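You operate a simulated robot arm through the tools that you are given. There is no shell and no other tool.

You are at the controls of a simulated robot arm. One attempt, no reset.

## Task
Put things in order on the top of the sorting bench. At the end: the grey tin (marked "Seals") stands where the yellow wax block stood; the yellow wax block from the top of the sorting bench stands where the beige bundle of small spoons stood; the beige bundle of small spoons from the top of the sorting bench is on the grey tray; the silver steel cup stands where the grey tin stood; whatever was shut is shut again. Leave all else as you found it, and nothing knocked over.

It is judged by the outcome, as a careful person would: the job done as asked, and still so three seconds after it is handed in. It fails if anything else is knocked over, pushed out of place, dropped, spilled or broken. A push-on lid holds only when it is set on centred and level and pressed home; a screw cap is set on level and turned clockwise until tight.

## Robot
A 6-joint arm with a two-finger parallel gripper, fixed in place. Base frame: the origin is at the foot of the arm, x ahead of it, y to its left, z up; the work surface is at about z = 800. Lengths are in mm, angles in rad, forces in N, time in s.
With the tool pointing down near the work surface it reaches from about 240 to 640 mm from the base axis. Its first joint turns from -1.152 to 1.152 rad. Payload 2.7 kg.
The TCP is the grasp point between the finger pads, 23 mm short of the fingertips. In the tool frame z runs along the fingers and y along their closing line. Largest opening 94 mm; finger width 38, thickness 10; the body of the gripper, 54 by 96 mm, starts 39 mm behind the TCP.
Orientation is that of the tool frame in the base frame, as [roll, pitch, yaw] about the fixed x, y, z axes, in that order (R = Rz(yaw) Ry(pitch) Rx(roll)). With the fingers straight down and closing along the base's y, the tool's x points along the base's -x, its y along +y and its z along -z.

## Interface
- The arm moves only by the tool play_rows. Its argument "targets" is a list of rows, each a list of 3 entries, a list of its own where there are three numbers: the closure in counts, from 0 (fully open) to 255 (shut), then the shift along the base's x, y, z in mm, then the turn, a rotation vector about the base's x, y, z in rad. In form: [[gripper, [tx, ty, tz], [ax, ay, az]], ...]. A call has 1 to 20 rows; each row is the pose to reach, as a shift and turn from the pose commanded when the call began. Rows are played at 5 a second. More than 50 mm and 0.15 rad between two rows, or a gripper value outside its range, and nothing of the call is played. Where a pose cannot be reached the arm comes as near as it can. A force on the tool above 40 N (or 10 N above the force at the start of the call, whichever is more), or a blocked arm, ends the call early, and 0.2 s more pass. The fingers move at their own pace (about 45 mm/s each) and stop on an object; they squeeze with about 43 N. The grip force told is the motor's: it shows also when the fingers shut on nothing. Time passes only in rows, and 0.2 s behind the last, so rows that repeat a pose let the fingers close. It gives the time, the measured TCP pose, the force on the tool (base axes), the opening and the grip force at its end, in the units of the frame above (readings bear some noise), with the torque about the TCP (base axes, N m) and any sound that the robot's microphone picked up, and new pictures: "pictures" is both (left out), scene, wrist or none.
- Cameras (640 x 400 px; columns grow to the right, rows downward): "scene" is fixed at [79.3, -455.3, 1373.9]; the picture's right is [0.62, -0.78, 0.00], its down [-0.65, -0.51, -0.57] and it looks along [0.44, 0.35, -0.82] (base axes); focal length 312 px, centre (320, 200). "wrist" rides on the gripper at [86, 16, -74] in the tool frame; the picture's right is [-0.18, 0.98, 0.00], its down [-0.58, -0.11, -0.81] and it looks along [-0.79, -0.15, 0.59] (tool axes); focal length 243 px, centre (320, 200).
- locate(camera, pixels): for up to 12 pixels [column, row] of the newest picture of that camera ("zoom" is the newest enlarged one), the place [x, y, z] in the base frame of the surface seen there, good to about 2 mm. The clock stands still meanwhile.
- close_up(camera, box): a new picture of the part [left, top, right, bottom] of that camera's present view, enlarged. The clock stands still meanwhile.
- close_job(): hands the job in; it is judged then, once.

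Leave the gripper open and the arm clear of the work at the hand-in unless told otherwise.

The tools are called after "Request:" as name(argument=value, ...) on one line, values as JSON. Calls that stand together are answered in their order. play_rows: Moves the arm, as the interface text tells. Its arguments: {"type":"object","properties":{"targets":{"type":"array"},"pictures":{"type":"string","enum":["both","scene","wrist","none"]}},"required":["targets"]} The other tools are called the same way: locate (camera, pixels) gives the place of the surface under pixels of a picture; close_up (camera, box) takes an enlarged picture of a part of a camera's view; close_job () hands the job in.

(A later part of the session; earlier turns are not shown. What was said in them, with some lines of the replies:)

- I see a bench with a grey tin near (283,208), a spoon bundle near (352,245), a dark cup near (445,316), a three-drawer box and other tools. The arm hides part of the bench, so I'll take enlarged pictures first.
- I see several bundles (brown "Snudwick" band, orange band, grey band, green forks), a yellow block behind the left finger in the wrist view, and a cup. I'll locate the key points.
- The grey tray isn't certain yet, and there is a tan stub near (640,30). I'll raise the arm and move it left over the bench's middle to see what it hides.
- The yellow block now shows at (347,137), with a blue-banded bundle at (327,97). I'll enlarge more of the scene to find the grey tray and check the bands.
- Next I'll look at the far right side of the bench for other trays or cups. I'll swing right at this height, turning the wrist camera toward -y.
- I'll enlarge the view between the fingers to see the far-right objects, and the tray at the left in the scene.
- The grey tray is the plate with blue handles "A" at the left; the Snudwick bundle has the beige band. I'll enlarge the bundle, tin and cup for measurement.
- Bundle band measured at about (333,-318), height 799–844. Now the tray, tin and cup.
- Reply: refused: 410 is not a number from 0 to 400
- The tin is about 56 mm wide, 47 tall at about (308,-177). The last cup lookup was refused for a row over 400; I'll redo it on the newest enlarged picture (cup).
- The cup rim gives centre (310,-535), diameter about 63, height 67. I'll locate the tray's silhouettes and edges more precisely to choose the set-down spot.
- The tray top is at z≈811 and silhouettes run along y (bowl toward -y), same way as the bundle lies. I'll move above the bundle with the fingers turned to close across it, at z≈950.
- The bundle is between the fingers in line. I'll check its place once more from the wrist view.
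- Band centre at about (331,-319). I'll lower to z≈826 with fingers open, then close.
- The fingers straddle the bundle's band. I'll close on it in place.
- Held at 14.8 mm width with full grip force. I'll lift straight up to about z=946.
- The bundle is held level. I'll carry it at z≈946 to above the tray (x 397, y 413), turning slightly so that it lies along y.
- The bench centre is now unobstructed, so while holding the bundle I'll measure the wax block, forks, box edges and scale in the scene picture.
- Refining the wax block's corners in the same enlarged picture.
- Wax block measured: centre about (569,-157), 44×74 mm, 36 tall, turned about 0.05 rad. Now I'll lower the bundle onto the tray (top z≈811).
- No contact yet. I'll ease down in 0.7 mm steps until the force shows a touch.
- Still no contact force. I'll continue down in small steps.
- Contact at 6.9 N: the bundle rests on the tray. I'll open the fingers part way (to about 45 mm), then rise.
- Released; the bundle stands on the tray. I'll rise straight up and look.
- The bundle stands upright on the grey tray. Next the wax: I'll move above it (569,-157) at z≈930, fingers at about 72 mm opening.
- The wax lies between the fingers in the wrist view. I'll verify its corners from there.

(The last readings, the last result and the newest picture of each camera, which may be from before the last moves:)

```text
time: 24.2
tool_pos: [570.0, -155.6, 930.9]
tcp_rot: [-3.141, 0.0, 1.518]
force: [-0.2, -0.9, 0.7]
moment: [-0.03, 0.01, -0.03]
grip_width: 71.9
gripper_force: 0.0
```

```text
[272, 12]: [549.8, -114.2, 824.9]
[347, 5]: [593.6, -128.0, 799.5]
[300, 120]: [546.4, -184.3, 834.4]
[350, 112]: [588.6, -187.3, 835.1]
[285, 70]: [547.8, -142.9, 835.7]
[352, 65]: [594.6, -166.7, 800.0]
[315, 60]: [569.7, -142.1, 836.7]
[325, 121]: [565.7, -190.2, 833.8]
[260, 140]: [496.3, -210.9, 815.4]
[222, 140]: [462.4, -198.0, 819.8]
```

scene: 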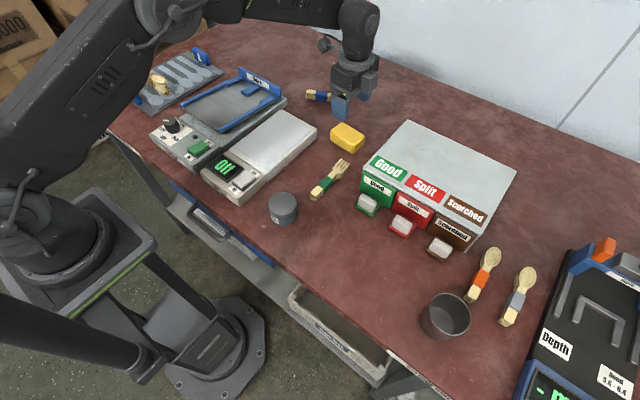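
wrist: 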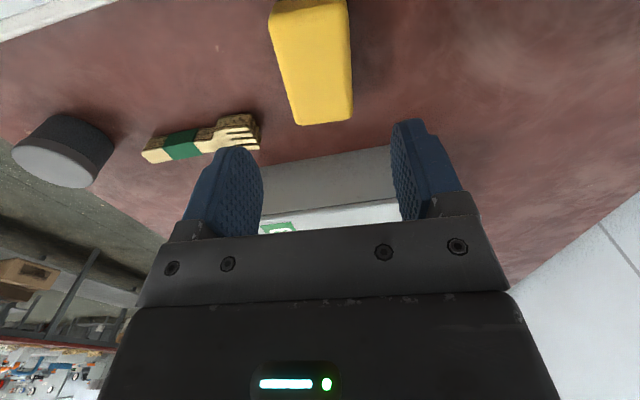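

The measured centre agrees. I'll lower to z≈824.5 around the wax.

Request:
play_rows(targets=[[60, [0, 0, -35], [0, 0, 0]], [60, [0, 0, -70], [0, 0, 0]], [60, [0, 0, -95], [0, 0, 0]], [60, [0, 0, -106], [0, 0, 0]], [60, [0, 0, -106], [0, 0, 0]]])

```text
time: 25.4
tool_pos: [570.5, -157.6, 826.0]
tcp_rot: [-3.141, 0.0, 1.521]
force: [0.9, -1.1, -0.5]
moment: [0.01, 0.0, -0.02]
grip_width: 71.8
gripper_force: 0.1
```

scene: 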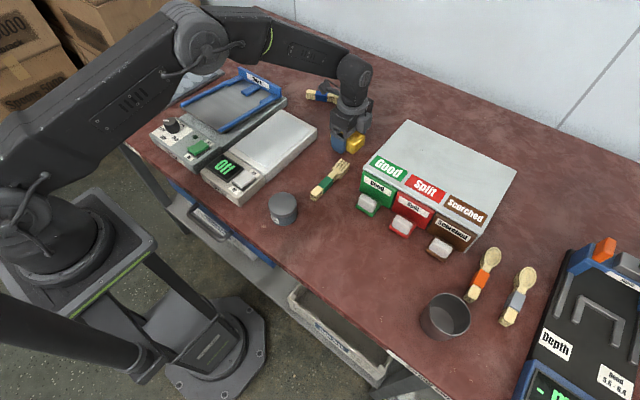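
wrist: 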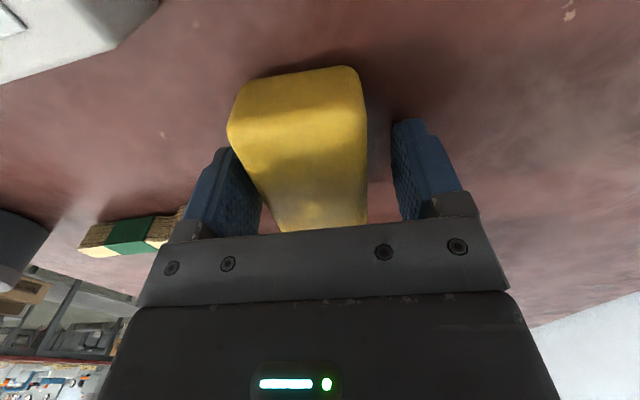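

Wax is between the fingers. Closing on it now.

Request:
play_rows(targets=[[255, [-1, 0, 0], [0, 0, 0]], [255, [-1, 0, 0], [0, 0, 0]], [255, [-1, 0, 0], [0, 0, 0]], [255, [-1, 0, 0], [0, 0, 0]], [255, [-1, 0, 0], [0, 0, 0]]], pictures="wrist")

```text
time: 26.6
tool_pos: [568.3, -156.6, 825.3]
tcp_rot: [-3.141, 0.0, 1.52]
force: [-0.3, 0.8, 0.3]
moment: [0.03, 0.0, 0.0]
grip_width: 49.6
gripper_force: 42.7
```

wrist: 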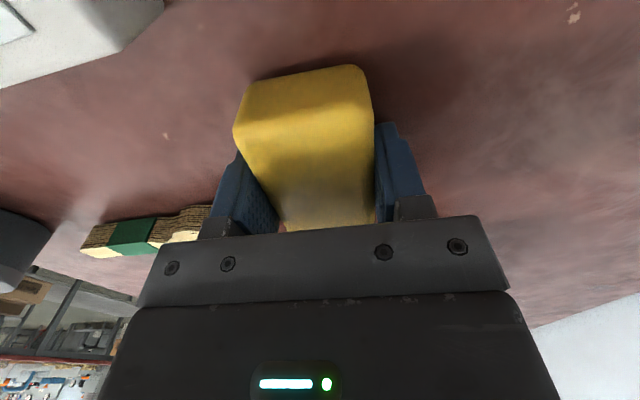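

Held at 49.6 mm. I'll lift the wax straight up to z≈955.

Request:
play_rows(targets=[[255, [0, 0, 6], [0, 0, 0]], [255, [0, 0, 25], [0, 0, 0]], [255, [0, 0, 60], [0, 0, 0]], [255, [0, 0, 100], [0, 0, 0]], [255, [0, 0, 130], [0, 0, 0]], [255, [0, 0, 130], [0, 0, 0]]])

```text
time: 28.0
tool_pos: [567.2, -156.4, 953.6]
tcp_rot: [-3.142, -0.001, 1.519]
force: [0.1, -0.8, -2.3]
moment: [-0.01, 0.04, -0.04]
grip_width: 49.7
gripper_force: 43.6
```

scene: 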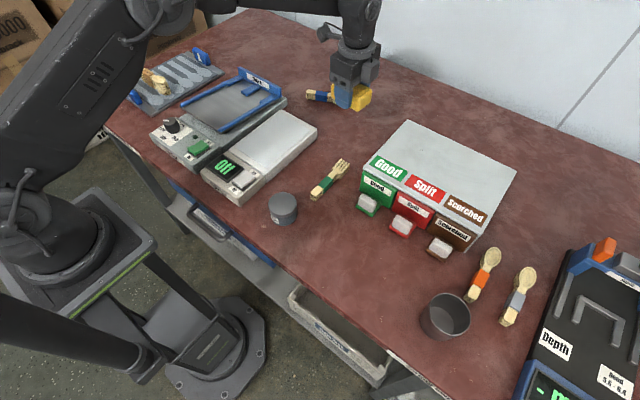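
wrist: 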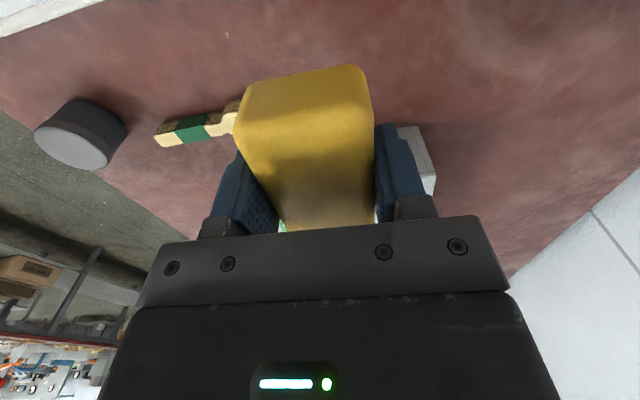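

Wax is lifted. I'll carry it to above the former bundle spot (333,-335).

Request:
play_rows(targets=[[255, [-18, -13, 0], [0, 0, 0]], [255, [-50, -38, 0], [0, 0, 0]], [255, [-85, -64, 0], [0, 0, 0]], [255, [-120, -91, 0], [0, 0, 0]], [255, [-155, -117, 0], [0, 0, 0]], [255, [-190, -144, 0], [0, 0, 0]], [255, [-220, -167, 0], [0, 0, 0]], [255, [-235, -178, 0], [0, 0, 0]], [255, [-235, -178, -30], [0, 0, 0]], [255, [-235, -178, -70], [0, 0, 0]], [255, [-235, -178, -105], [0, 0, 0]], [255, [-235, -178, -120], [0, 0, 0]], [255, [-235, -178, -120], [0, 0, 0]]])

```text
time: 30.8
tool_pos: [331.7, -336.0, 832.4]
tcp_rot: [-3.141, 0.0, 1.519]
force: [-0.4, 0.5, -1.3]
moment: [0.03, 0.01, 0.04]
grip_width: 49.4
gripper_force: 42.8
```

scene: 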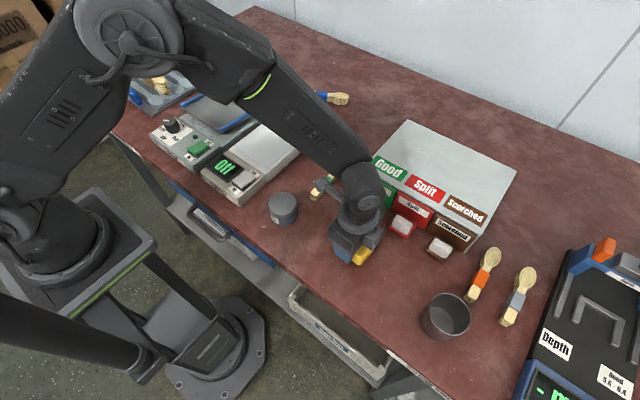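
wrist: 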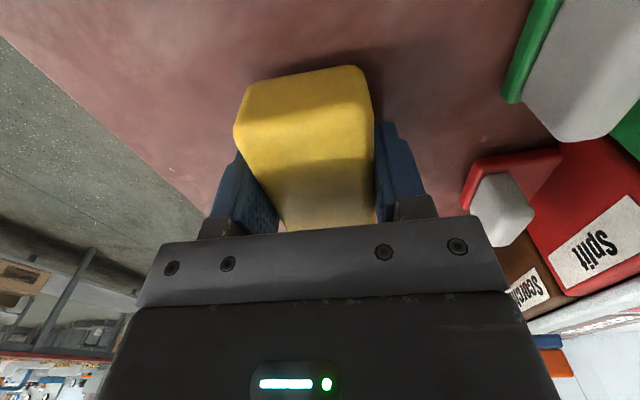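

About 9 mm above the bench. Lowering gently to touch.

Request:
play_rows(targets=[[255, [0, 0, -5], [0, 0, 0]], [255, [0, 0, -8], [0, 0, 0]], [255, [0, 0, -9.3], [0, 0, 0]], [255, [0, 0, -10], [0, 0, 0]], [255, [0, 0, -10], [0, 0, 0]]], pictures="none")

```text
time: 32.0
tool_pos: [332.8, -334.0, 825.5]
tcp_rot: [-3.141, 0.001, 1.52]
force: [-0.9, 0.8, 6.6]
moment: [0.28, 0.1, 0.01]
grip_width: 49.4
gripper_force: 43.1
```

Touch at 6.6 N. Opening to about 68 mm, then rising.

Request:
play_rows(targets=[[100, [0, 0, 0], [0, 0, 0]], [70, [0, 0, 0], [0, 0, 0]], [70, [0, 0, 0], [0, 0, 0]], [70, [0, 0, 8], [0, 0, 0]], [70, [0, 0, 40], [0, 0, 0]], [70, [0, 0, 80], [0, 0, 0]], [70, [0, 0, 115], [0, 0, 0]], [70, [0, 0, 115], [0, 0, 0]]])

```text
time: 33.8
tool_pos: [332.2, -334.2, 938.9]
tcp_rot: [3.14, -0.001, 1.521]
force: [-0.1, -1.0, 0.1]
moment: [0.01, 0.02, -0.01]
grip_width: 67.9
gripper_force: 0.0
```

scene: 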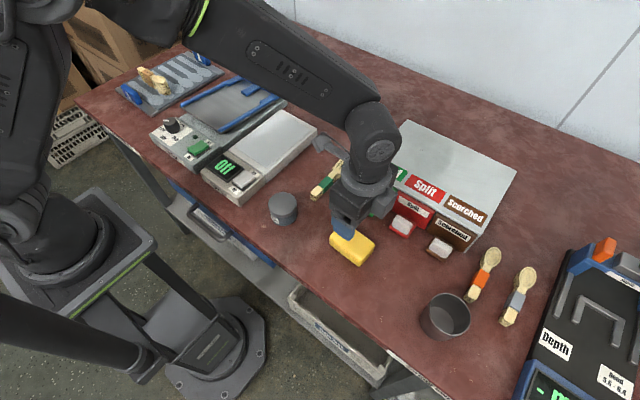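
wrist: 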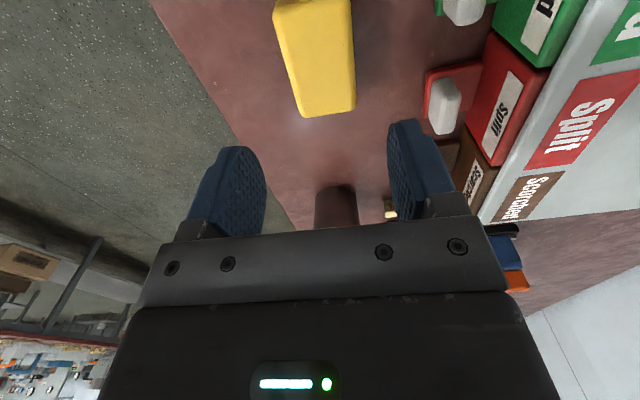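

Wax stands on the bundle's former spot. Next I'll go over the tin at (308,-177) with 75 mm opening, keeping the same height.

Request:
play_rows(targets=[[52, [-4, 25, 0], [0, 0, 0]], [52, [-11, 68, 0], [0, 0, 0]], [52, [-18, 112, 0], [0, 0, 0]], [52, [-24, 145, 0], [0, 0, 0]], [52, [-25, 157.5, 0], [0, 0, 0]], [52, [-25, 157.5, 0], [0, 0, 0]], [52, [-25, 157.5, 0], [0, 0, 0]]])

Request:
close_up(camera="wrist", box=[240, 0, 400, 150])

Request:
close_up(camera="scene", box=[310, 210, 400, 280])

```text
time: 35.4
tool_pos: [309.2, -175.2, 939.0]
tcp_rot: [3.141, -0.001, 1.52]
force: [0.7, 0.8, 0.1]
moment: [0.03, -0.01, 0.01]
grip_width: 74.6
gripper_force: 0.0
```

scene: 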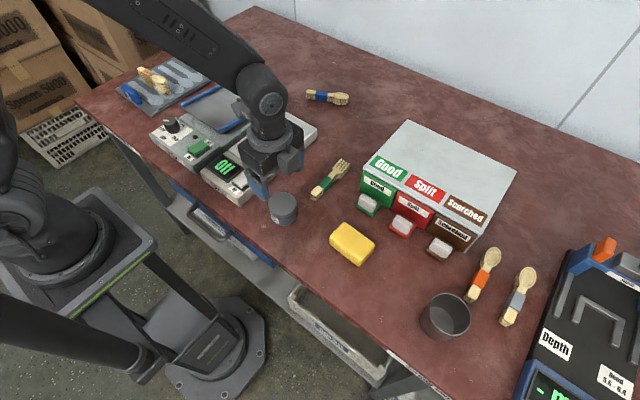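
wrist: 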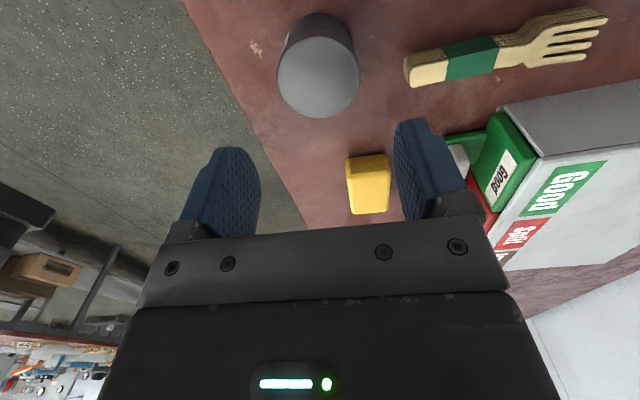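

```text
2.67 times, centred on (320, 75) of wrist
```

zoom: 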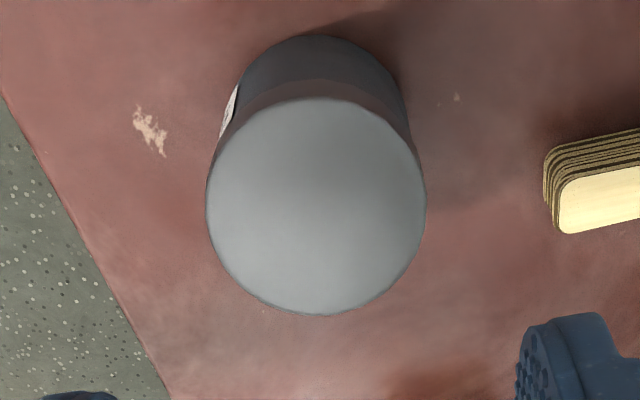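

```text
5.71 times, centred on (355, 245) of scene
```

zoom: 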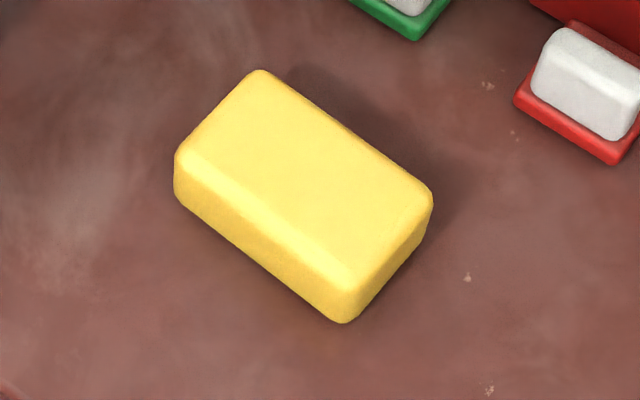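

Locating the tin's lid rim from the wrist view, and wax corners in the enlarged scene view.

Request:
locate(camera="wrist", pixels=[[318.5, 77.4], [278.5, 77], [358, 77], [318, 40], [320, 116], [291, 50], [347, 50], [292, 106], [346, 106], [404, 75], [412, 85]])

Request:
locate(camera="zoom", pixels=[[258, 75], [182, 158], [350, 275], [425, 192], [300, 170]])

```text
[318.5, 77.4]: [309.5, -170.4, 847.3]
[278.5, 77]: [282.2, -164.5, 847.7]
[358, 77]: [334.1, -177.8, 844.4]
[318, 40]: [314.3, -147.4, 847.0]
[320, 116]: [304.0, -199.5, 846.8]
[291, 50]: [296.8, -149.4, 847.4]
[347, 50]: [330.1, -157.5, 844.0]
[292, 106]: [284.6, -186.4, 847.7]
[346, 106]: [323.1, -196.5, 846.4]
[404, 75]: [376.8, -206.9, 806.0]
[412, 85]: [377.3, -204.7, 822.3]
```

```text
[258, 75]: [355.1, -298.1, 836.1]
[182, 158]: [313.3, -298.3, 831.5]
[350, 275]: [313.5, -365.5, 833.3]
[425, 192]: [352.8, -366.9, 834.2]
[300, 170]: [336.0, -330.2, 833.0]
```

Two estimates of the tin's y differ by about 4 mm; I'll re-measure from the scene.

Request:
close_up(camera="scene", box=[253, 180, 313, 230])

```text
8.00 times, centred on (283, 205) of scene
```

zoom: 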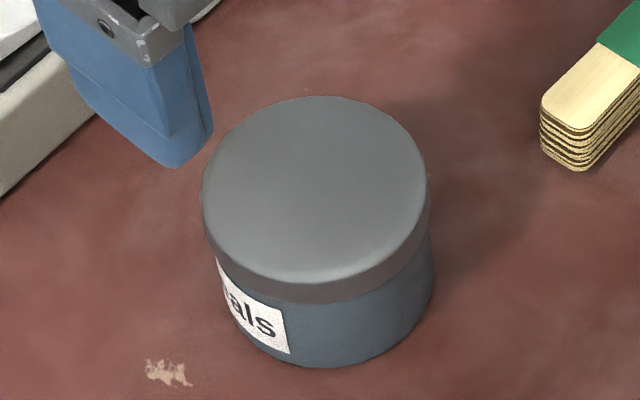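

Request:
locate(camera="zoom", pixels=[[208, 190], [423, 182], [316, 101], [310, 276], [245, 125], [392, 245], [388, 125], [236, 248], [315, 189], [225, 330], [330, 360], [425, 300]])

```text
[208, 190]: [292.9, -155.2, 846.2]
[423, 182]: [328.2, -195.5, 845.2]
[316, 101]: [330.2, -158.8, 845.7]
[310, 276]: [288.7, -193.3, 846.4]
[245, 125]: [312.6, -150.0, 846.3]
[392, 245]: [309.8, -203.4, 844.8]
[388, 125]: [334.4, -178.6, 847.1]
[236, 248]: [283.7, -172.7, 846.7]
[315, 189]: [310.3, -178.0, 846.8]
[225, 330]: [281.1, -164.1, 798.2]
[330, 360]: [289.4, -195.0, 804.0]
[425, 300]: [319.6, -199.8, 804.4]
```

Tin centre about (309.7,-175). I'll lower around it to z≈825.

Request:
play_rows(targets=[[52, [1.7, 2.5, -30], [0, 0, 0]], [52, [1.7, 2.5, -65], [0, 0, 0]], [52, [1.7, 2.5, -95], [0, 0, 0]], [52, [1.7, 2.5, -108], [0, 0, 0]], [52, [1.7, 2.5, -114], [0, 0, 0]], [52, [1.7, 2.5, -114], [0, 0, 0]]])

```text
time: 36.8
tool_pos: [308.8, -174.8, 825.1]
tcp_rot: [3.141, 0.0, 1.519]
force: [1.2, 0.5, -0.2]
moment: [-0.01, 0.03, -0.04]
grip_width: 74.7
gripper_force: 0.1
```

scene: 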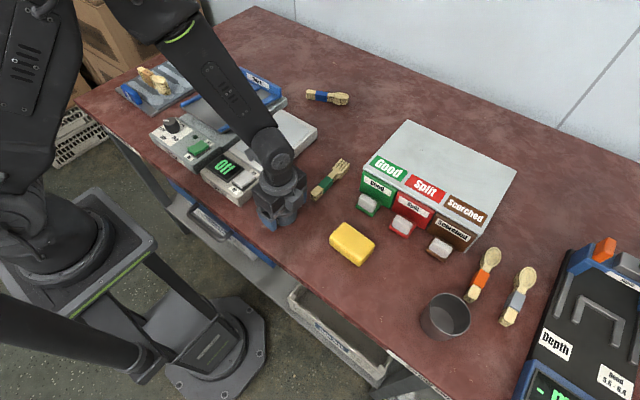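
wrist: 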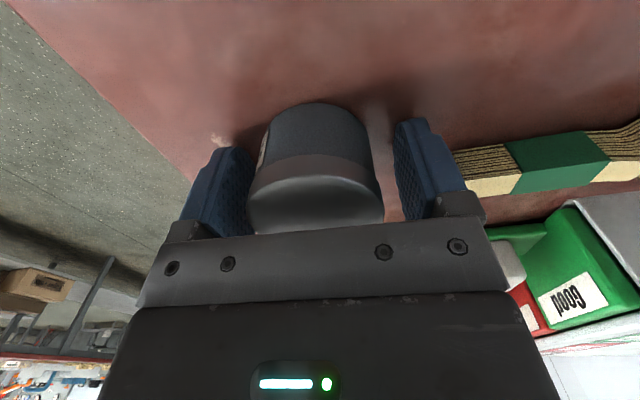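

Tin is between the fingers. Closing.

Request:
play_rows(targets=[[255, [-1, 0, 0], [0, 0, 0]], [255, [-1, 0, 0], [0, 0, 0]], [255, [-1, 0, 0], [0, 0, 0]], [255, [-1, 0, 0], [0, 0, 0]], [255, [-1, 0, 0], [0, 0, 0]]], pictures="wrist")

```text
time: 38.0
tool_pos: [308.9, -174.2, 825.5]
tcp_rot: [-3.141, 0.001, 1.519]
force: [0.8, -0.5, -0.7]
moment: [-0.01, -0.01, -0.01]
grip_width: 54.3
gripper_force: 43.1
```

wrist: 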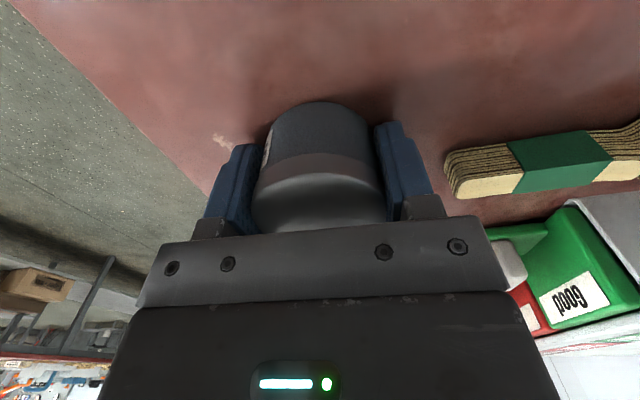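

Held at 54.3 mm. I'll lift a little and check that lid and body rise together.

Request:
play_rows(targets=[[255, [0, 0, 4], [0, 0, 0]], [255, [0, 0, 10], [0, 0, 0]], [255, [0, 0, 20], [0, 0, 0]], [255, [0, 0, 20], [0, 0, 0]]])

Request:
close_up(camera="scene", box=[243, 170, 323, 240])

```text
time: 39.0
tool_pos: [308.7, -175.4, 846.5]
tcp_rot: [3.141, 0.001, 1.519]
force: [0.2, -0.4, -0.4]
moment: [0.0, -0.01, -0.01]
grip_width: 54.1
gripper_force: 43.4
```

scene: 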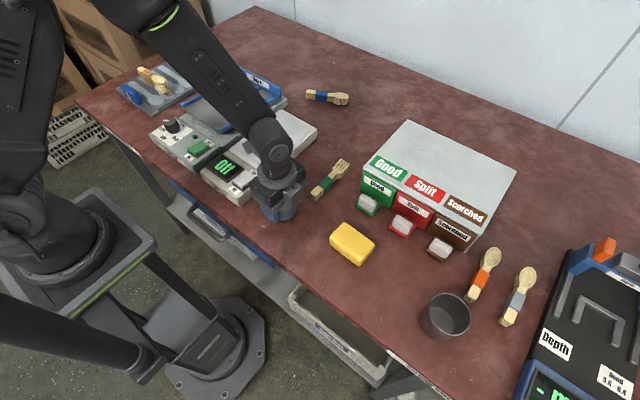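
wrist: 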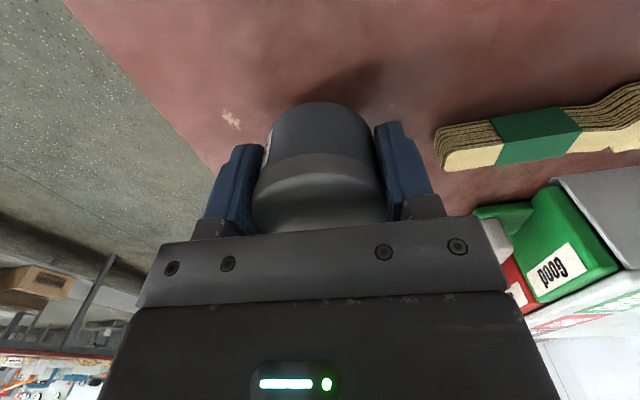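

```text
5.71 times, centred on (283, 205) of scene
```

zoom: 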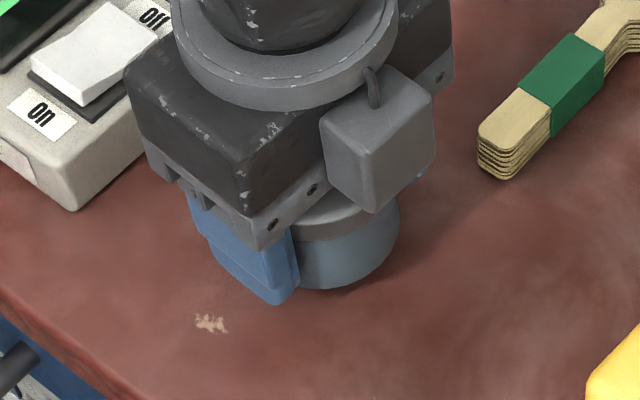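

The lid and body rose together. I'll lift to z≈955, carry to above the former wax spot (569,-157) and lower to just above it.

Request:
play_rows(targets=[[255, [0, 0, 30], [0, 0, 0]], [255, [0, 0, 70], [0, 0, 0]], [255, [0, 0, 105], [0, 0, 0]], [255, [20, 1.4, 110], [0, 0, 0]], [255, [60, 4, 110], [0, 0, 0]], [255, [103, 7, 110], [0, 0, 0]], [255, [146, 10, 110], [0, 0, 0]], [255, [190, 13, 110], [0, 0, 0]], [255, [230, 16, 110], [0, 0, 0]], [255, [260.1, 18.4, 110], [0, 0, 0]], [255, [260.1, 18.4, 80], [0, 0, 0]], [255, [260.1, 18.4, 40], [0, 0, 0]], [255, [260.1, 18.4, 5], [0, 0, 0]], [255, [260.1, 18.4, -10], [0, 0, 0]], [255, [260.1, 18.4, -10], [0, 0, 0]], [255, [260.1, 18.4, -10], [0, 0, 0]]])

```text
time: 42.4
tool_pos: [567.2, -157.4, 836.1]
tcp_rot: [3.141, 0.003, 1.52]
force: [0.1, 0.1, -0.9]
moment: [-0.01, 0.02, -0.01]
grip_width: 54.3
gripper_force: 43.0
```

scene: 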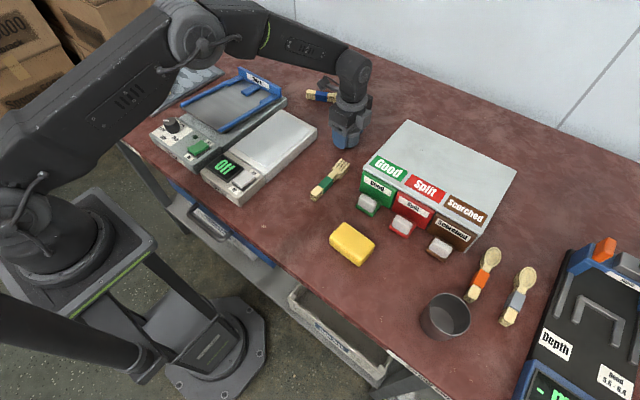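
wrist: 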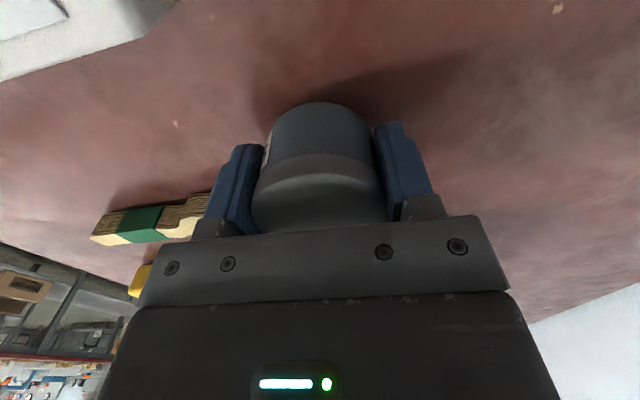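

About 10 mm above the bench. Lowering gently until touch.

Request:
play_rows(targets=[[255, [0, 0, -5], [0, 0, 0]], [255, [0, 0, -8], [0, 0, 0]], [255, [0, 0, -9.5], [0, 0, 0]], [255, [0, 0, -10], [0, 0, 0]], [255, [0, 0, -10], [0, 0, 0]]], pictures="none")

```text
time: 43.6
tool_pos: [568.2, -156.5, 825.6]
tcp_rot: [-3.14, 0.001, 1.521]
force: [0.8, 0.3, -0.1]
moment: [0.02, 0.0, 0.01]
grip_width: 54.5
gripper_force: 43.2
```

No clear contact yet; another small step down.

Request:
play_rows(targets=[[255, [0, 0, -0.5], [0, 0, 0]], [255, [0, 0, -1], [0, 0, 0]], [255, [0, 0, -1], [0, 0, 0]]], pictures="none")

```text
time: 44.4
tool_pos: [568.6, -156.6, 825.7]
tcp_rot: [3.14, 0.0, 1.52]
force: [-2.7, 0.2, 7.3]
moment: [0.03, 0.15, 0.0]
grip_width: 54.1
gripper_force: 43.0
```

Contact at 7.3 N. Opening to about 72 mm, then rising straight up.

Request:
play_rows(targets=[[90, [0, 0, 0], [0, 0, 0]], [60, [0, 0, 0], [0, 0, 0]], [60, [0, 0, 0], [0, 0, 0]], [60, [0, 0, 8], [0, 0, 0]], [60, [0, 0, 40], [0, 0, 0]], [60, [0, 0, 80], [0, 0, 0]], [60, [0, 0, 115], [0, 0, 0]], [60, [0, 0, 125], [0, 0, 0]], [60, [0, 0, 125], [0, 0, 0]]])

Request:
close_up(camera="scene", box=[310, 100, 390, 170])

```text
time: 46.4
tool_pos: [566.3, -157.6, 951.0]
tcp_rot: [-3.141, 0.001, 1.52]
force: [1.1, 0.6, -0.8]
moment: [0.01, 0.0, -0.03]
grip_width: 71.7
gripper_force: 0.1
```

scene: 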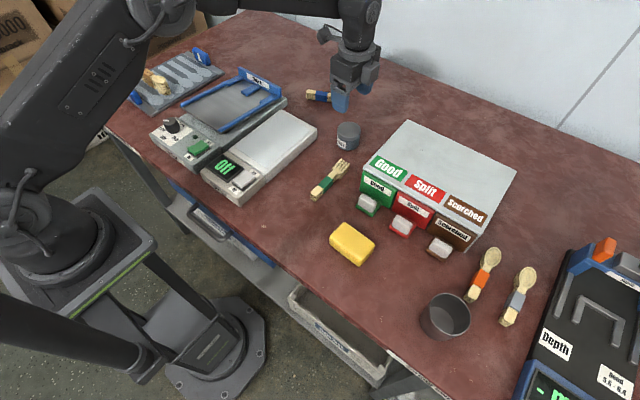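
wrist: 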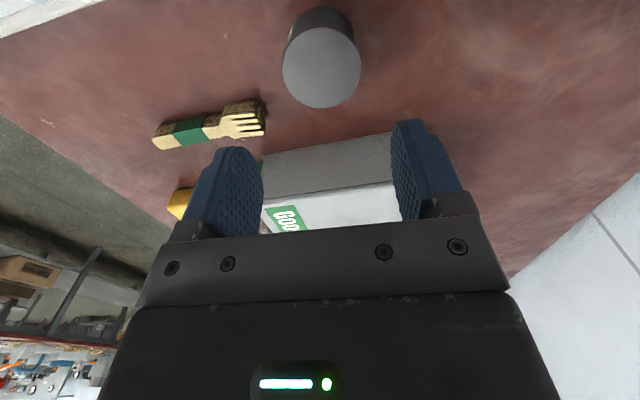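

```text
5.71 times, centred on (350, 135) of scene
```

zoom: 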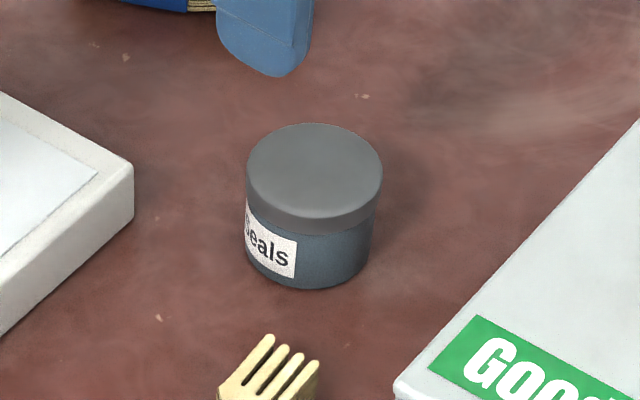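

Tin "Seals" stands upright there. I'll verify its centre by rim points.

Request:
locate(camera="zoom", pixels=[[252, 178], [378, 172], [315, 127], [315, 220], [270, 140], [362, 205], [360, 140], [268, 208]])

Request:
locate(camera="scene", pixels=[[239, 206], [243, 203], [232, 205], [205, 170], [245, 207]])

```text
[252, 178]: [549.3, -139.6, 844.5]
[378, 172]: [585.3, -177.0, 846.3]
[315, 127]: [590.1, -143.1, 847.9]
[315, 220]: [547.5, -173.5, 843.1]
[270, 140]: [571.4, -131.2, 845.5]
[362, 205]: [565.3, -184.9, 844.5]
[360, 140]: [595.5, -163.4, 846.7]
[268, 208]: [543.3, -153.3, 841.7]
```

```text
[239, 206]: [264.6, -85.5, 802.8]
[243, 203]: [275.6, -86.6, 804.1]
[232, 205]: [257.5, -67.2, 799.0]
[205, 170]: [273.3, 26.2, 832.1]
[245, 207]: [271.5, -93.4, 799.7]
```

Tin centre now (568.5,-158), matching the wax's place. Next the cup: I'll travel at z≈950 to above (310,-535), turning the fingers to yaw≈2.34 to stay clear of the orange bundle.

Request:
play_rows(targets=[[20, [-10, -15, 5], [0, 0, 0.04]], [20, [-34, -50, 10], [0, 0, 0.115]], [20, [-58, -85, 10], [0, 0, 0.19]], [20, [-82, -120, 10], [0, 0, 0.265]], [20, [-106, -155, 10], [0, 0, 0.34]], [20, [-130, -190, 10], [0, 0, 0.415]], [20, [-154, -225, 10], [0, 0, 0.49]], [20, [-178, -260, 10], [0, 0, 0.565]], [20, [-202, -295, 10], [0, 0, 0.64]], [20, [-226, -330, 10], [0, 0, 0.715]], [20, [-248, -362, 10], [0, 0, 0.79]], [20, [-258.8, -378.4, 5], [0, 0, 0.82]], [20, [-258.8, -378.4, 0], [0, 0, 0.82]], [20, [-258.8, -378.4, 0], [0, 0, 0.82]]])

Request:
close_up(camera="wrist", box=[220, 0, 420, 130])

```text
time: 49.4
tool_pos: [311.4, -534.8, 950.2]
tcp_rot: [3.142, 0.002, 2.341]
force: [0.0, 1.3, 0.5]
moment: [0.0, 0.01, -0.04]
grip_width: 86.7
gripper_force: 0.0
```

scene: 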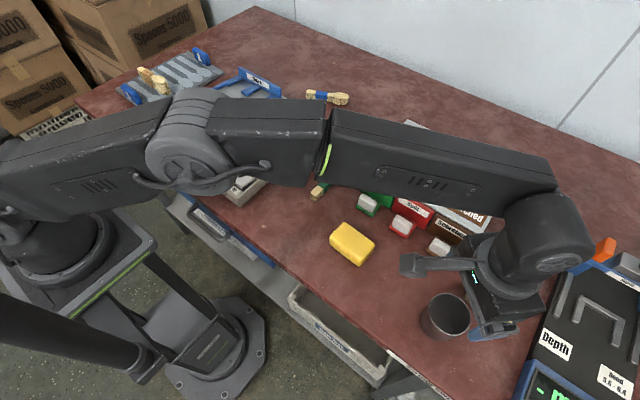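
wrist: 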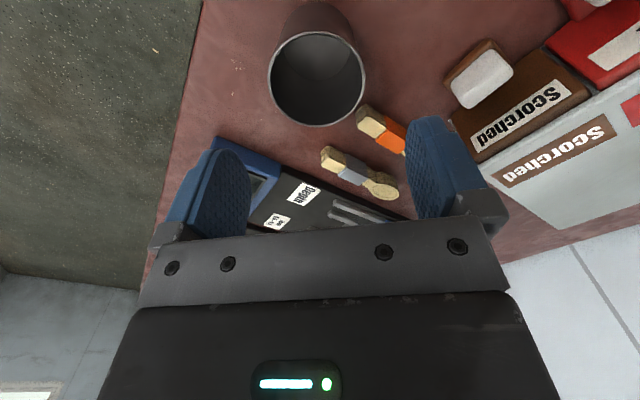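

```text
3.08 times, centred on (320, 65) of wrist
```

zoom: 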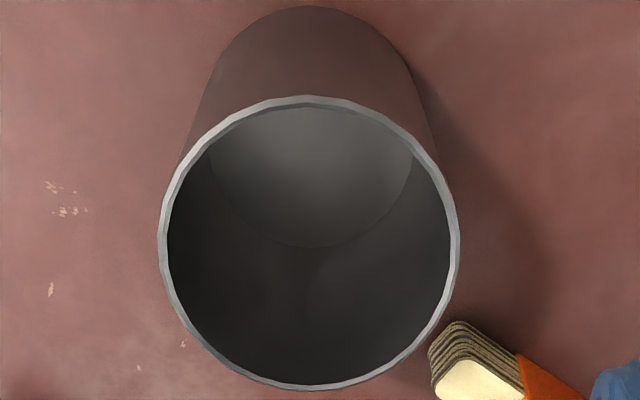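

The cup is empty. I'll locate its rim points.

Request:
locate(camera="zoom", pixels=[[164, 240], [454, 240], [310, 102], [305, 386], [205, 142], [412, 142], [205, 350], [408, 350], [465, 350], [445, 360]])

```text
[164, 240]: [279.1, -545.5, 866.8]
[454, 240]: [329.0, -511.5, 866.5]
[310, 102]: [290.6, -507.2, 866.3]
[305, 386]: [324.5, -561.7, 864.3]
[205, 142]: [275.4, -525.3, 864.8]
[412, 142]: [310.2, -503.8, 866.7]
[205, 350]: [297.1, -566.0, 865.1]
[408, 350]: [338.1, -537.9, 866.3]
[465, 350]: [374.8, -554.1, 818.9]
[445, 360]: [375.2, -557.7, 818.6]
```

Scene gives (309.7,-535) and wrist (305.5,-532); both well within the finger clearance of 12 mm per side. I'll lower to z≈838 around the cup.

Request:
play_rows(targets=[[20, [-0.5, 0, -35], [0, 0, 0]], [20, [-1, 0.5, -65], [0, 0, 0]], [20, [-1, 0.5, -85], [0, 0, 0]], [20, [-1, 0.5, -102], [0, 0, 0]], [20, [-1, 0.5, -111], [0, 0, 0]], [20, [-1, 0.5, -111], [0, 0, 0]]])

Request:
close_up(camera="scene", box=[400, 260, 520, 360])

```text
time: 50.8
tool_pos: [308.8, -536.0, 841.0]
tcp_rot: [-3.141, 0.001, 2.339]
force: [0.4, 1.0, 0.3]
moment: [-0.03, 0.0, 0.02]
grip_width: 86.9
gripper_force: 0.1
```

scene: 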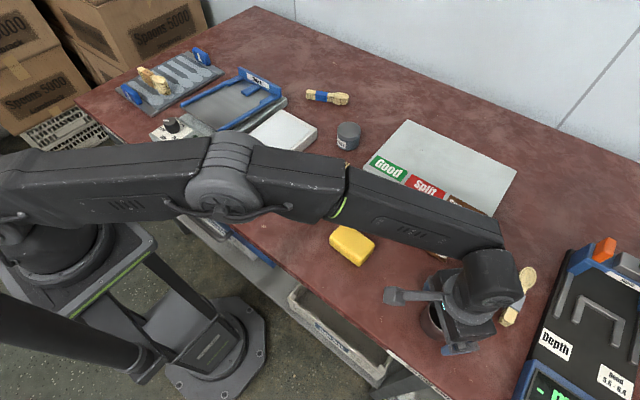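
wrist: 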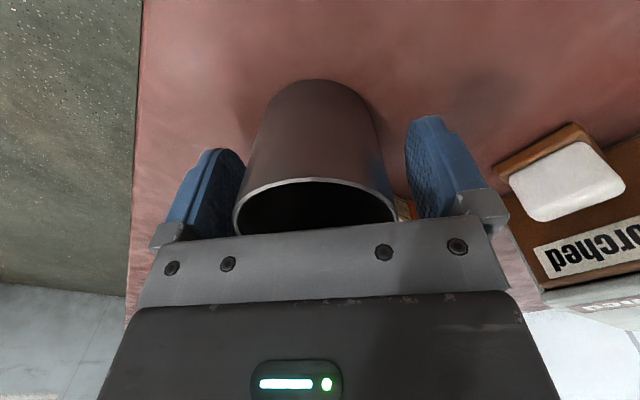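

```text
4.00 times, centred on (460, 310) of scene
```

zoom: 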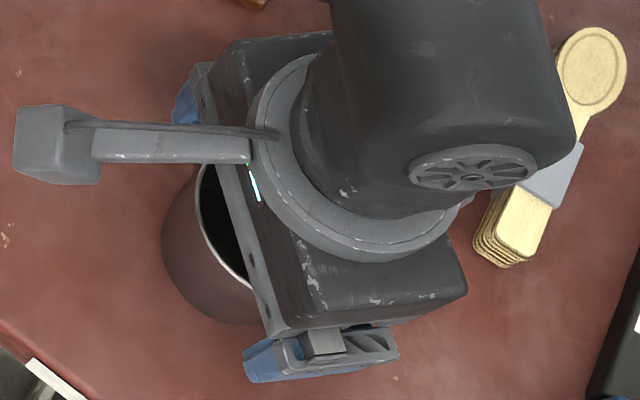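

The cup is between the fingers and clear of the orange bundle. Closing on it.

Request:
play_rows(targets=[[60, [-0.9, -0.8, 0], [0, 0, 0]], [80, [-0.9, -0.8, 0], [0, 0, 0]], [255, [-0.9, -0.8, 0], [0, 0, 0]], [255, [-0.9, -0.8, 0], [0, 0, 0]], [255, [-0.9, -0.8, 0], [0, 0, 0]], [255, [-0.9, -0.8, 0], [0, 0, 0]]], pictures="wrist")

```text
time: 52.2
tool_pos: [308.8, -537.0, 841.0]
tcp_rot: [3.141, -0.001, 2.34]
force: [0.1, 0.6, 1.0]
moment: [-0.03, 0.03, 0.03]
grip_width: 61.8
gripper_force: 42.7
```

wrist: 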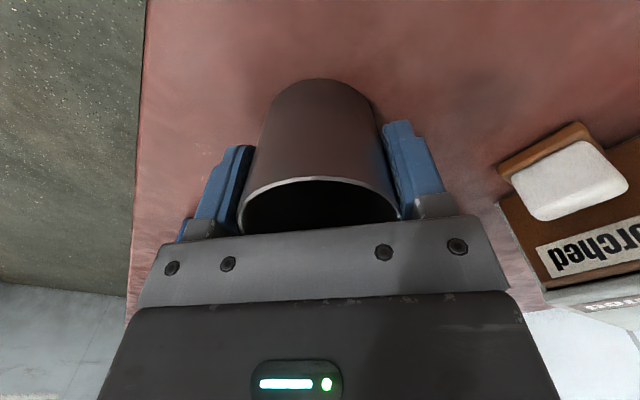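

Held at 61.8 mm. Lifting straight up to z≈950.

Request:
play_rows(targets=[[255, [0, 0, 5], [0, 0, 0]], [255, [0, 0, 20], [0, 0, 0]], [255, [0, 0, 50], [0, 0, 0]], [255, [0, 0, 85], [0, 0, 0]], [255, [0, 0, 110], [0, 0, 0]], [255, [0, 0, 110], [0, 0, 0]]])

```text
time: 53.6
tool_pos: [307.1, -533.8, 949.8]
tcp_rot: [-3.141, 0.0, 2.34]
force: [-0.5, 0.1, -0.7]
moment: [0.05, 0.04, 0.0]
grip_width: 61.8
gripper_force: 42.9
```

scene: 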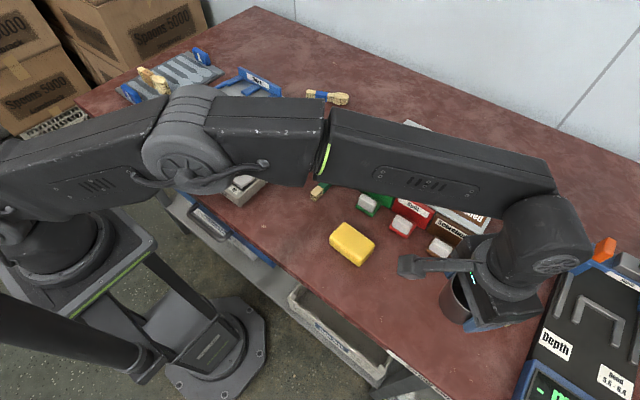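
wrist: 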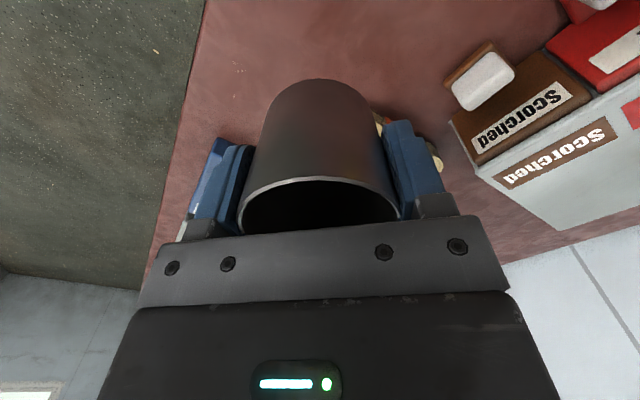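

Cup is up. I'll carry it along y to above the tin's former spot (308,-176), then lower to about 10 mm above the bench.

Request:
play_rows(targets=[[255, [0, 20, 0], [0, 0, 0]], [255, [0, 60, 0], [0, 0, 0]], [255, [0, 102, 0], [0, 0, 0]], [255, [0, 144, 0], [0, 0, 0]], [255, [0, 187, 0], [0, 0, 0]], [255, [0, 230, 0], [0, 0, 0]], [255, [0, 273, 0], [0, 0, 0]], [255, [0, 315, 0], [0, 0, 0]], [255, [0, 345, 0], [0, 0, 0]], [255, [0, 359.3, 0], [0, 0, 0]], [255, [0, 359.3, -30], [0, 0, 0]], [255, [0, 359.3, -65], [0, 0, 0]], [255, [0, 359.3, -90], [0, 0, 0]], [255, [0, 359.3, -98], [0, 0, 0]], [255, [0, 359.3, -98], [0, 0, 0]]])

Request:
close_up(camera="scene", box=[233, 150, 333, 240])

```text
time: 56.8
tool_pos: [307.5, -176.7, 849.9]
tcp_rot: [3.141, -0.001, 2.34]
force: [-0.5, -0.2, -1.3]
moment: [-0.01, 0.03, 0.01]
grip_width: 61.9
gripper_force: 42.6
```

scene: 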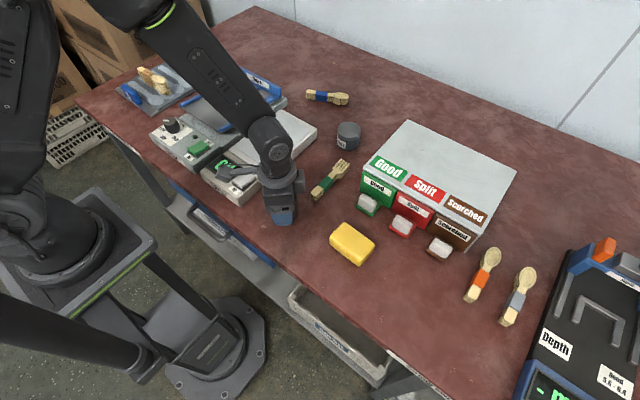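
wrist: 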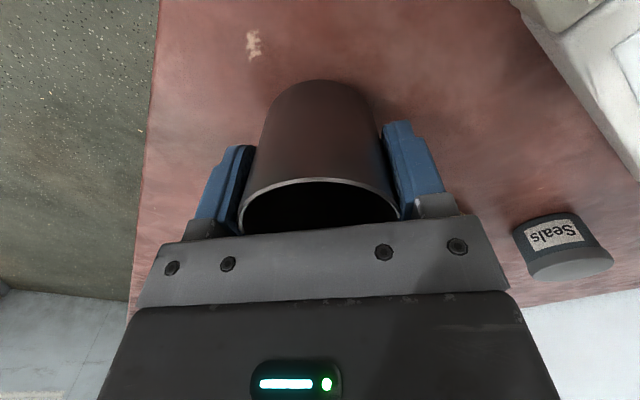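

```text
4.44 times, centred on (283, 195) of scene
```

zoom: 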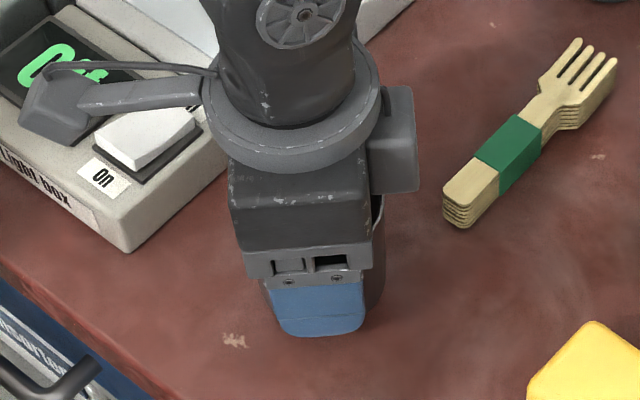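

All clear around the cup. Lowering gently in steps until touch.

Request:
play_rows(targets=[[255, [0, 0, -4], [0, 0, 0]], [255, [0, 0, -7], [0, 0, 0]], [255, [0, 0, -8], [0, 0, 0]], [255, [0, 0, -8], [0, 0, 0]]], pictures="none")

Request:
play_rows(targets=[[255, [0, 0, -1], [0, 0, 0]], [255, [0, 0, -1], [0, 0, 0]]], pictures="none")

```text
time: 57.8
tool_pos: [307.3, -175.1, 844.0]
tcp_rot: [-3.141, 0.0, 2.34]
force: [0.0, -0.2, -0.7]
moment: [0.03, -0.01, 0.0]
grip_width: 61.8
gripper_force: 43.0
```

```text
time: 58.4
tool_pos: [307.3, -176.9, 842.1]
tcp_rot: [3.141, 0.001, 2.34]
force: [-0.2, 0.0, -0.4]
moment: [0.01, -0.01, -0.01]
grip_width: 61.9
gripper_force: 43.2
```

No contact yet (z≈842). Two more half-to-one-millimetre steps.

Request:
play_rows(targets=[[255, [0, 0, -0.8], [0, 0, 0]], [255, [0, 0, -1.6], [0, 0, 0]], [255, [0, 0, -1.6], [0, 0, 0]]], pictures="none")

```text
time: 59.2
tool_pos: [308.2, -176.7, 840.1]
tcp_rot: [-3.141, -0.001, 2.341]
force: [-0.2, -0.3, -0.7]
moment: [-0.02, -0.01, -0.02]
grip_width: 61.7
gripper_force: 43.1
```

Request:
play_rows(targets=[[255, [0, 0, -0.7], [0, 0, 0]], [255, [0, 0, -1.3], [0, 0, 0]], [255, [0, 0, -1.3], [0, 0, 0]]], pictures="none")

```text
time: 60.0
tool_pos: [307.7, -174.6, 839.8]
tcp_rot: [3.139, 0.0, 2.342]
force: [-4.4, 2.5, 25.7]
moment: [0.18, 0.15, 0.02]
grip_width: 61.8
gripper_force: 43.5
```

Firm contact (25.7 N). I'll ease up 0.7 mm, then open to about 78 mm and rise straight up.

Request:
play_rows(targets=[[255, [0, 0, 0.7], [0, 0, 0]], [255, [0, 0, 0.7], [0, 0, 0]]], pictures="none")

Request:
play_rows(targets=[[70, [0, 0, 0], [0, 0, 0]], [43, [0, 0, 0], [0, 0, 0]], [43, [0, 0, 0], [0, 0, 0]], [43, [0, 0, 8], [0, 0, 0]], [43, [0, 0, 40], [0, 0, 0]], [43, [0, 0, 80], [0, 0, 0]], [43, [0, 0, 120], [0, 0, 0]], [43, [0, 0, 140], [0, 0, 0]], [43, [0, 0, 140], [0, 0, 0]]])

Request:
close_up(camera="scene", box=[243, 170, 323, 240])

```text
time: 60.6
tool_pos: [308.2, -175.3, 839.4]
tcp_rot: [-3.14, 0.0, 2.342]
force: [-2.1, -3.7, 11.4]
moment: [-0.14, -0.03, 0.0]
grip_width: 61.9
gripper_force: 43.1
```

```text
time: 62.6
tool_pos: [308.9, -176.5, 980.4]
tcp_rot: [-3.141, 0.001, 2.341]
force: [-0.1, 0.9, -0.1]
moment: [0.0, -0.02, 0.0]
grip_width: 78.2
gripper_force: 0.0
```

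scene: 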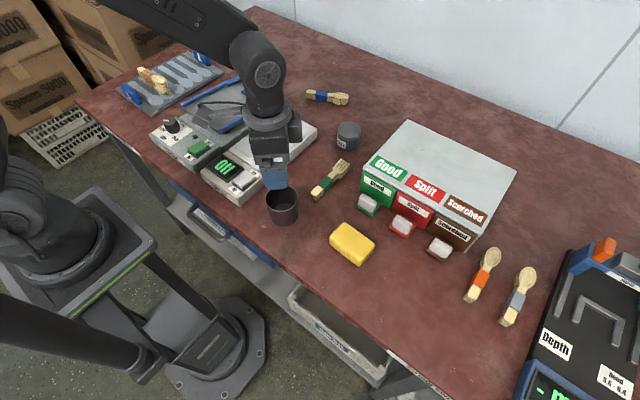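
wrist: 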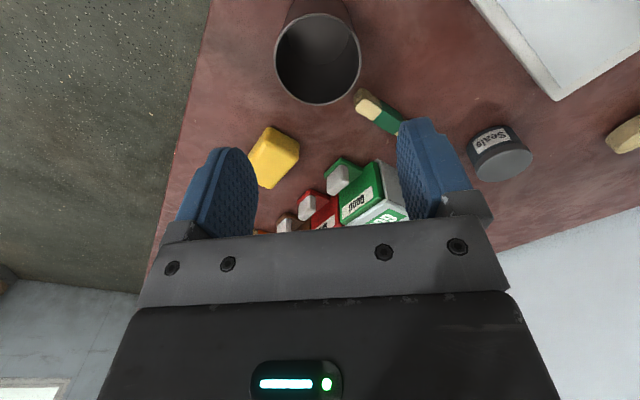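

```text
5.71 times, centred on (283, 205) of scene
```

zoom: 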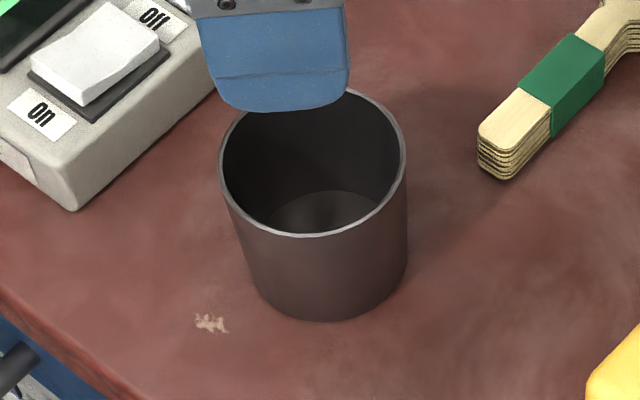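

The cup stands upright on the tin's former spot. I'll open fully, rise and move the arm left, clear of everything, for a final check.

Request:
play_rows(targets=[[20, [0, 0, 30], [0, 0, 0.05]], [0, [0, 0, 70], [0, 0, 0.15]], [0, [0, 15, 100], [0, 0, 0.25]], [0, [0, 60, 100], [0, 0, 0.35]], [0, [0, 105, 100], [0, 0, 0.45]], [0, [0, 150, 100], [0, 0, 0.55]], [0, [0, 190, 100], [0, 0, 0.65]], [0, [0, 190, 100], [0, 0, 0.75]], [0, [0, 190, 100], [0, 0, 0.8]], [0, [0, 190, 100], [0, 0, 0.8]]])

Request:
close_up(camera="scene", box=[243, 170, 323, 240])

Request:
locate(camera="zoom", pixels=[[221, 165], [404, 165], [310, 91], [312, 235], [250, 110], [378, 210], [375, 110], [246, 213]])

Request:
close_up(camera="scene", box=[290, 80, 530, 340])

Request:
close_up(camera="scene", box=[100, 30, 330, 210])

```text
time: 64.8
tool_pos: [307.4, 15.0, 1078.7]
tcp_rot: [-3.14, 0.001, -3.14]
force: [0.0, 0.0, 0.1]
moment: [-0.01, 0.02, 0.01]
grip_width: 93.7
gripper_force: 0.1
```

scene: 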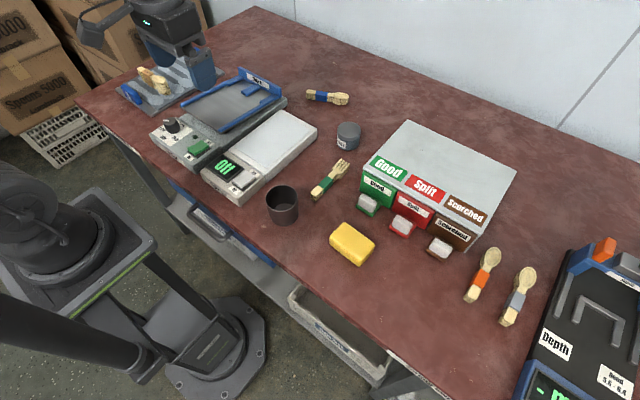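
wrist: 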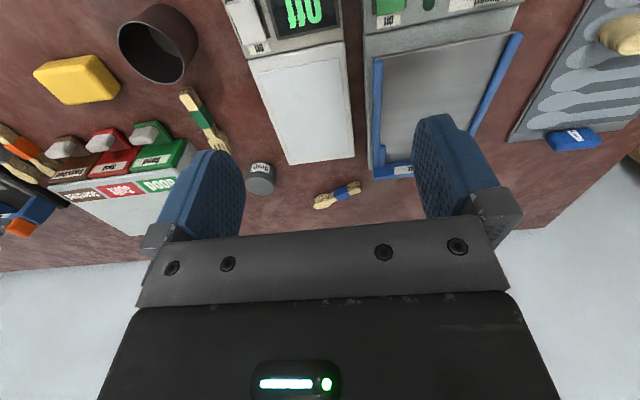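

```text
5.71 times, centred on (283, 205) of scene
```

zoom: 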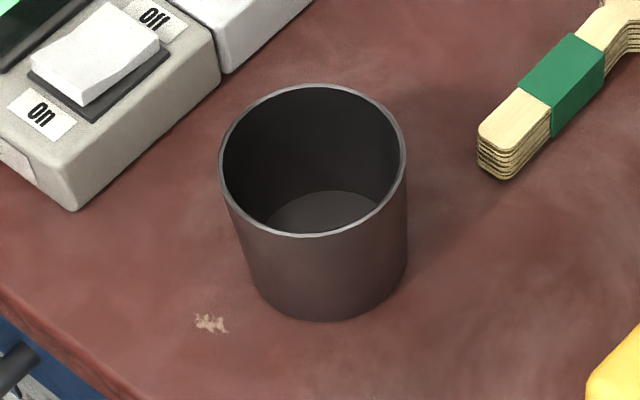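

```text
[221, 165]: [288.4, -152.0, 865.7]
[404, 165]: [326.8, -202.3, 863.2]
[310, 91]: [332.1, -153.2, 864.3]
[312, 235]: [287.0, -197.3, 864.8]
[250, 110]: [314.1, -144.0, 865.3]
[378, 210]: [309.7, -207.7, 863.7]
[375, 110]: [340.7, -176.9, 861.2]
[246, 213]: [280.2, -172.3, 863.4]
```

```text
1.54 times, centred on (410, 210) of scene
```

zoom: 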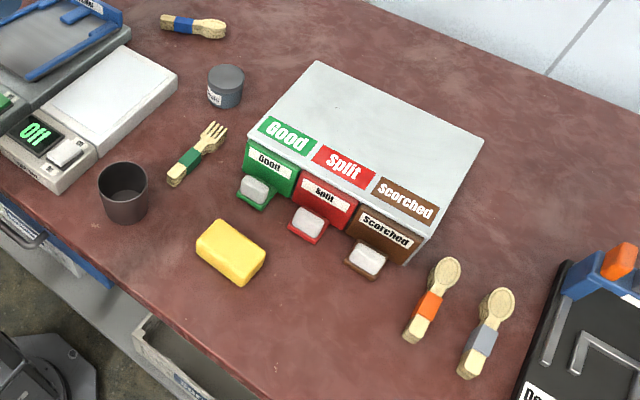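

```text
2.22 times, centred on (215, 120) of scene
```

zoom: 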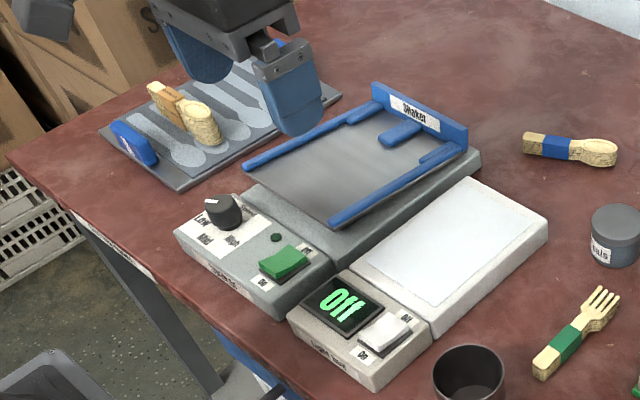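

Final check: the cup's centre is at (309.9,-175.7), against (310,-176) for the tin originally. The tin is on the wax spot and the wax is on the bundle spot. The bundle stands on the grey tray, and everything else looks unchanged and shut. The gripper is open and the arm is high and clear, so I'm handing in.

Request:
close_job()

```text
The job is handed in.
```

The job is handed in. All four items are in the places you asked for, standing upright, with positions measured from the camera views:

| Item | Where it is now | Distance from the original spot |
|---|---|---|
| Beige "Snudwick" spoon bundle | On the grey tray with the blue "A" handles | – |
| Yellow wax block | Where the spoon bundle stood | about 2–3 mm |
| Grey "Seals" tin | Where the wax block stood, lid on | about 2 mm |
| Steel cup | Where the tin stood | under 1 mm |

- **Identification:** I took the plate with spoon outlines as the grey tray, since it was the only tray within reach. I took the only cup on the bench as the silver steel cup.
- **Everything else:** I opened nothing. In the final pictures the drawers are shut and the other bundles, forks and equipment look unmoved. The gripper is open and the arm is raised clear of the bench.
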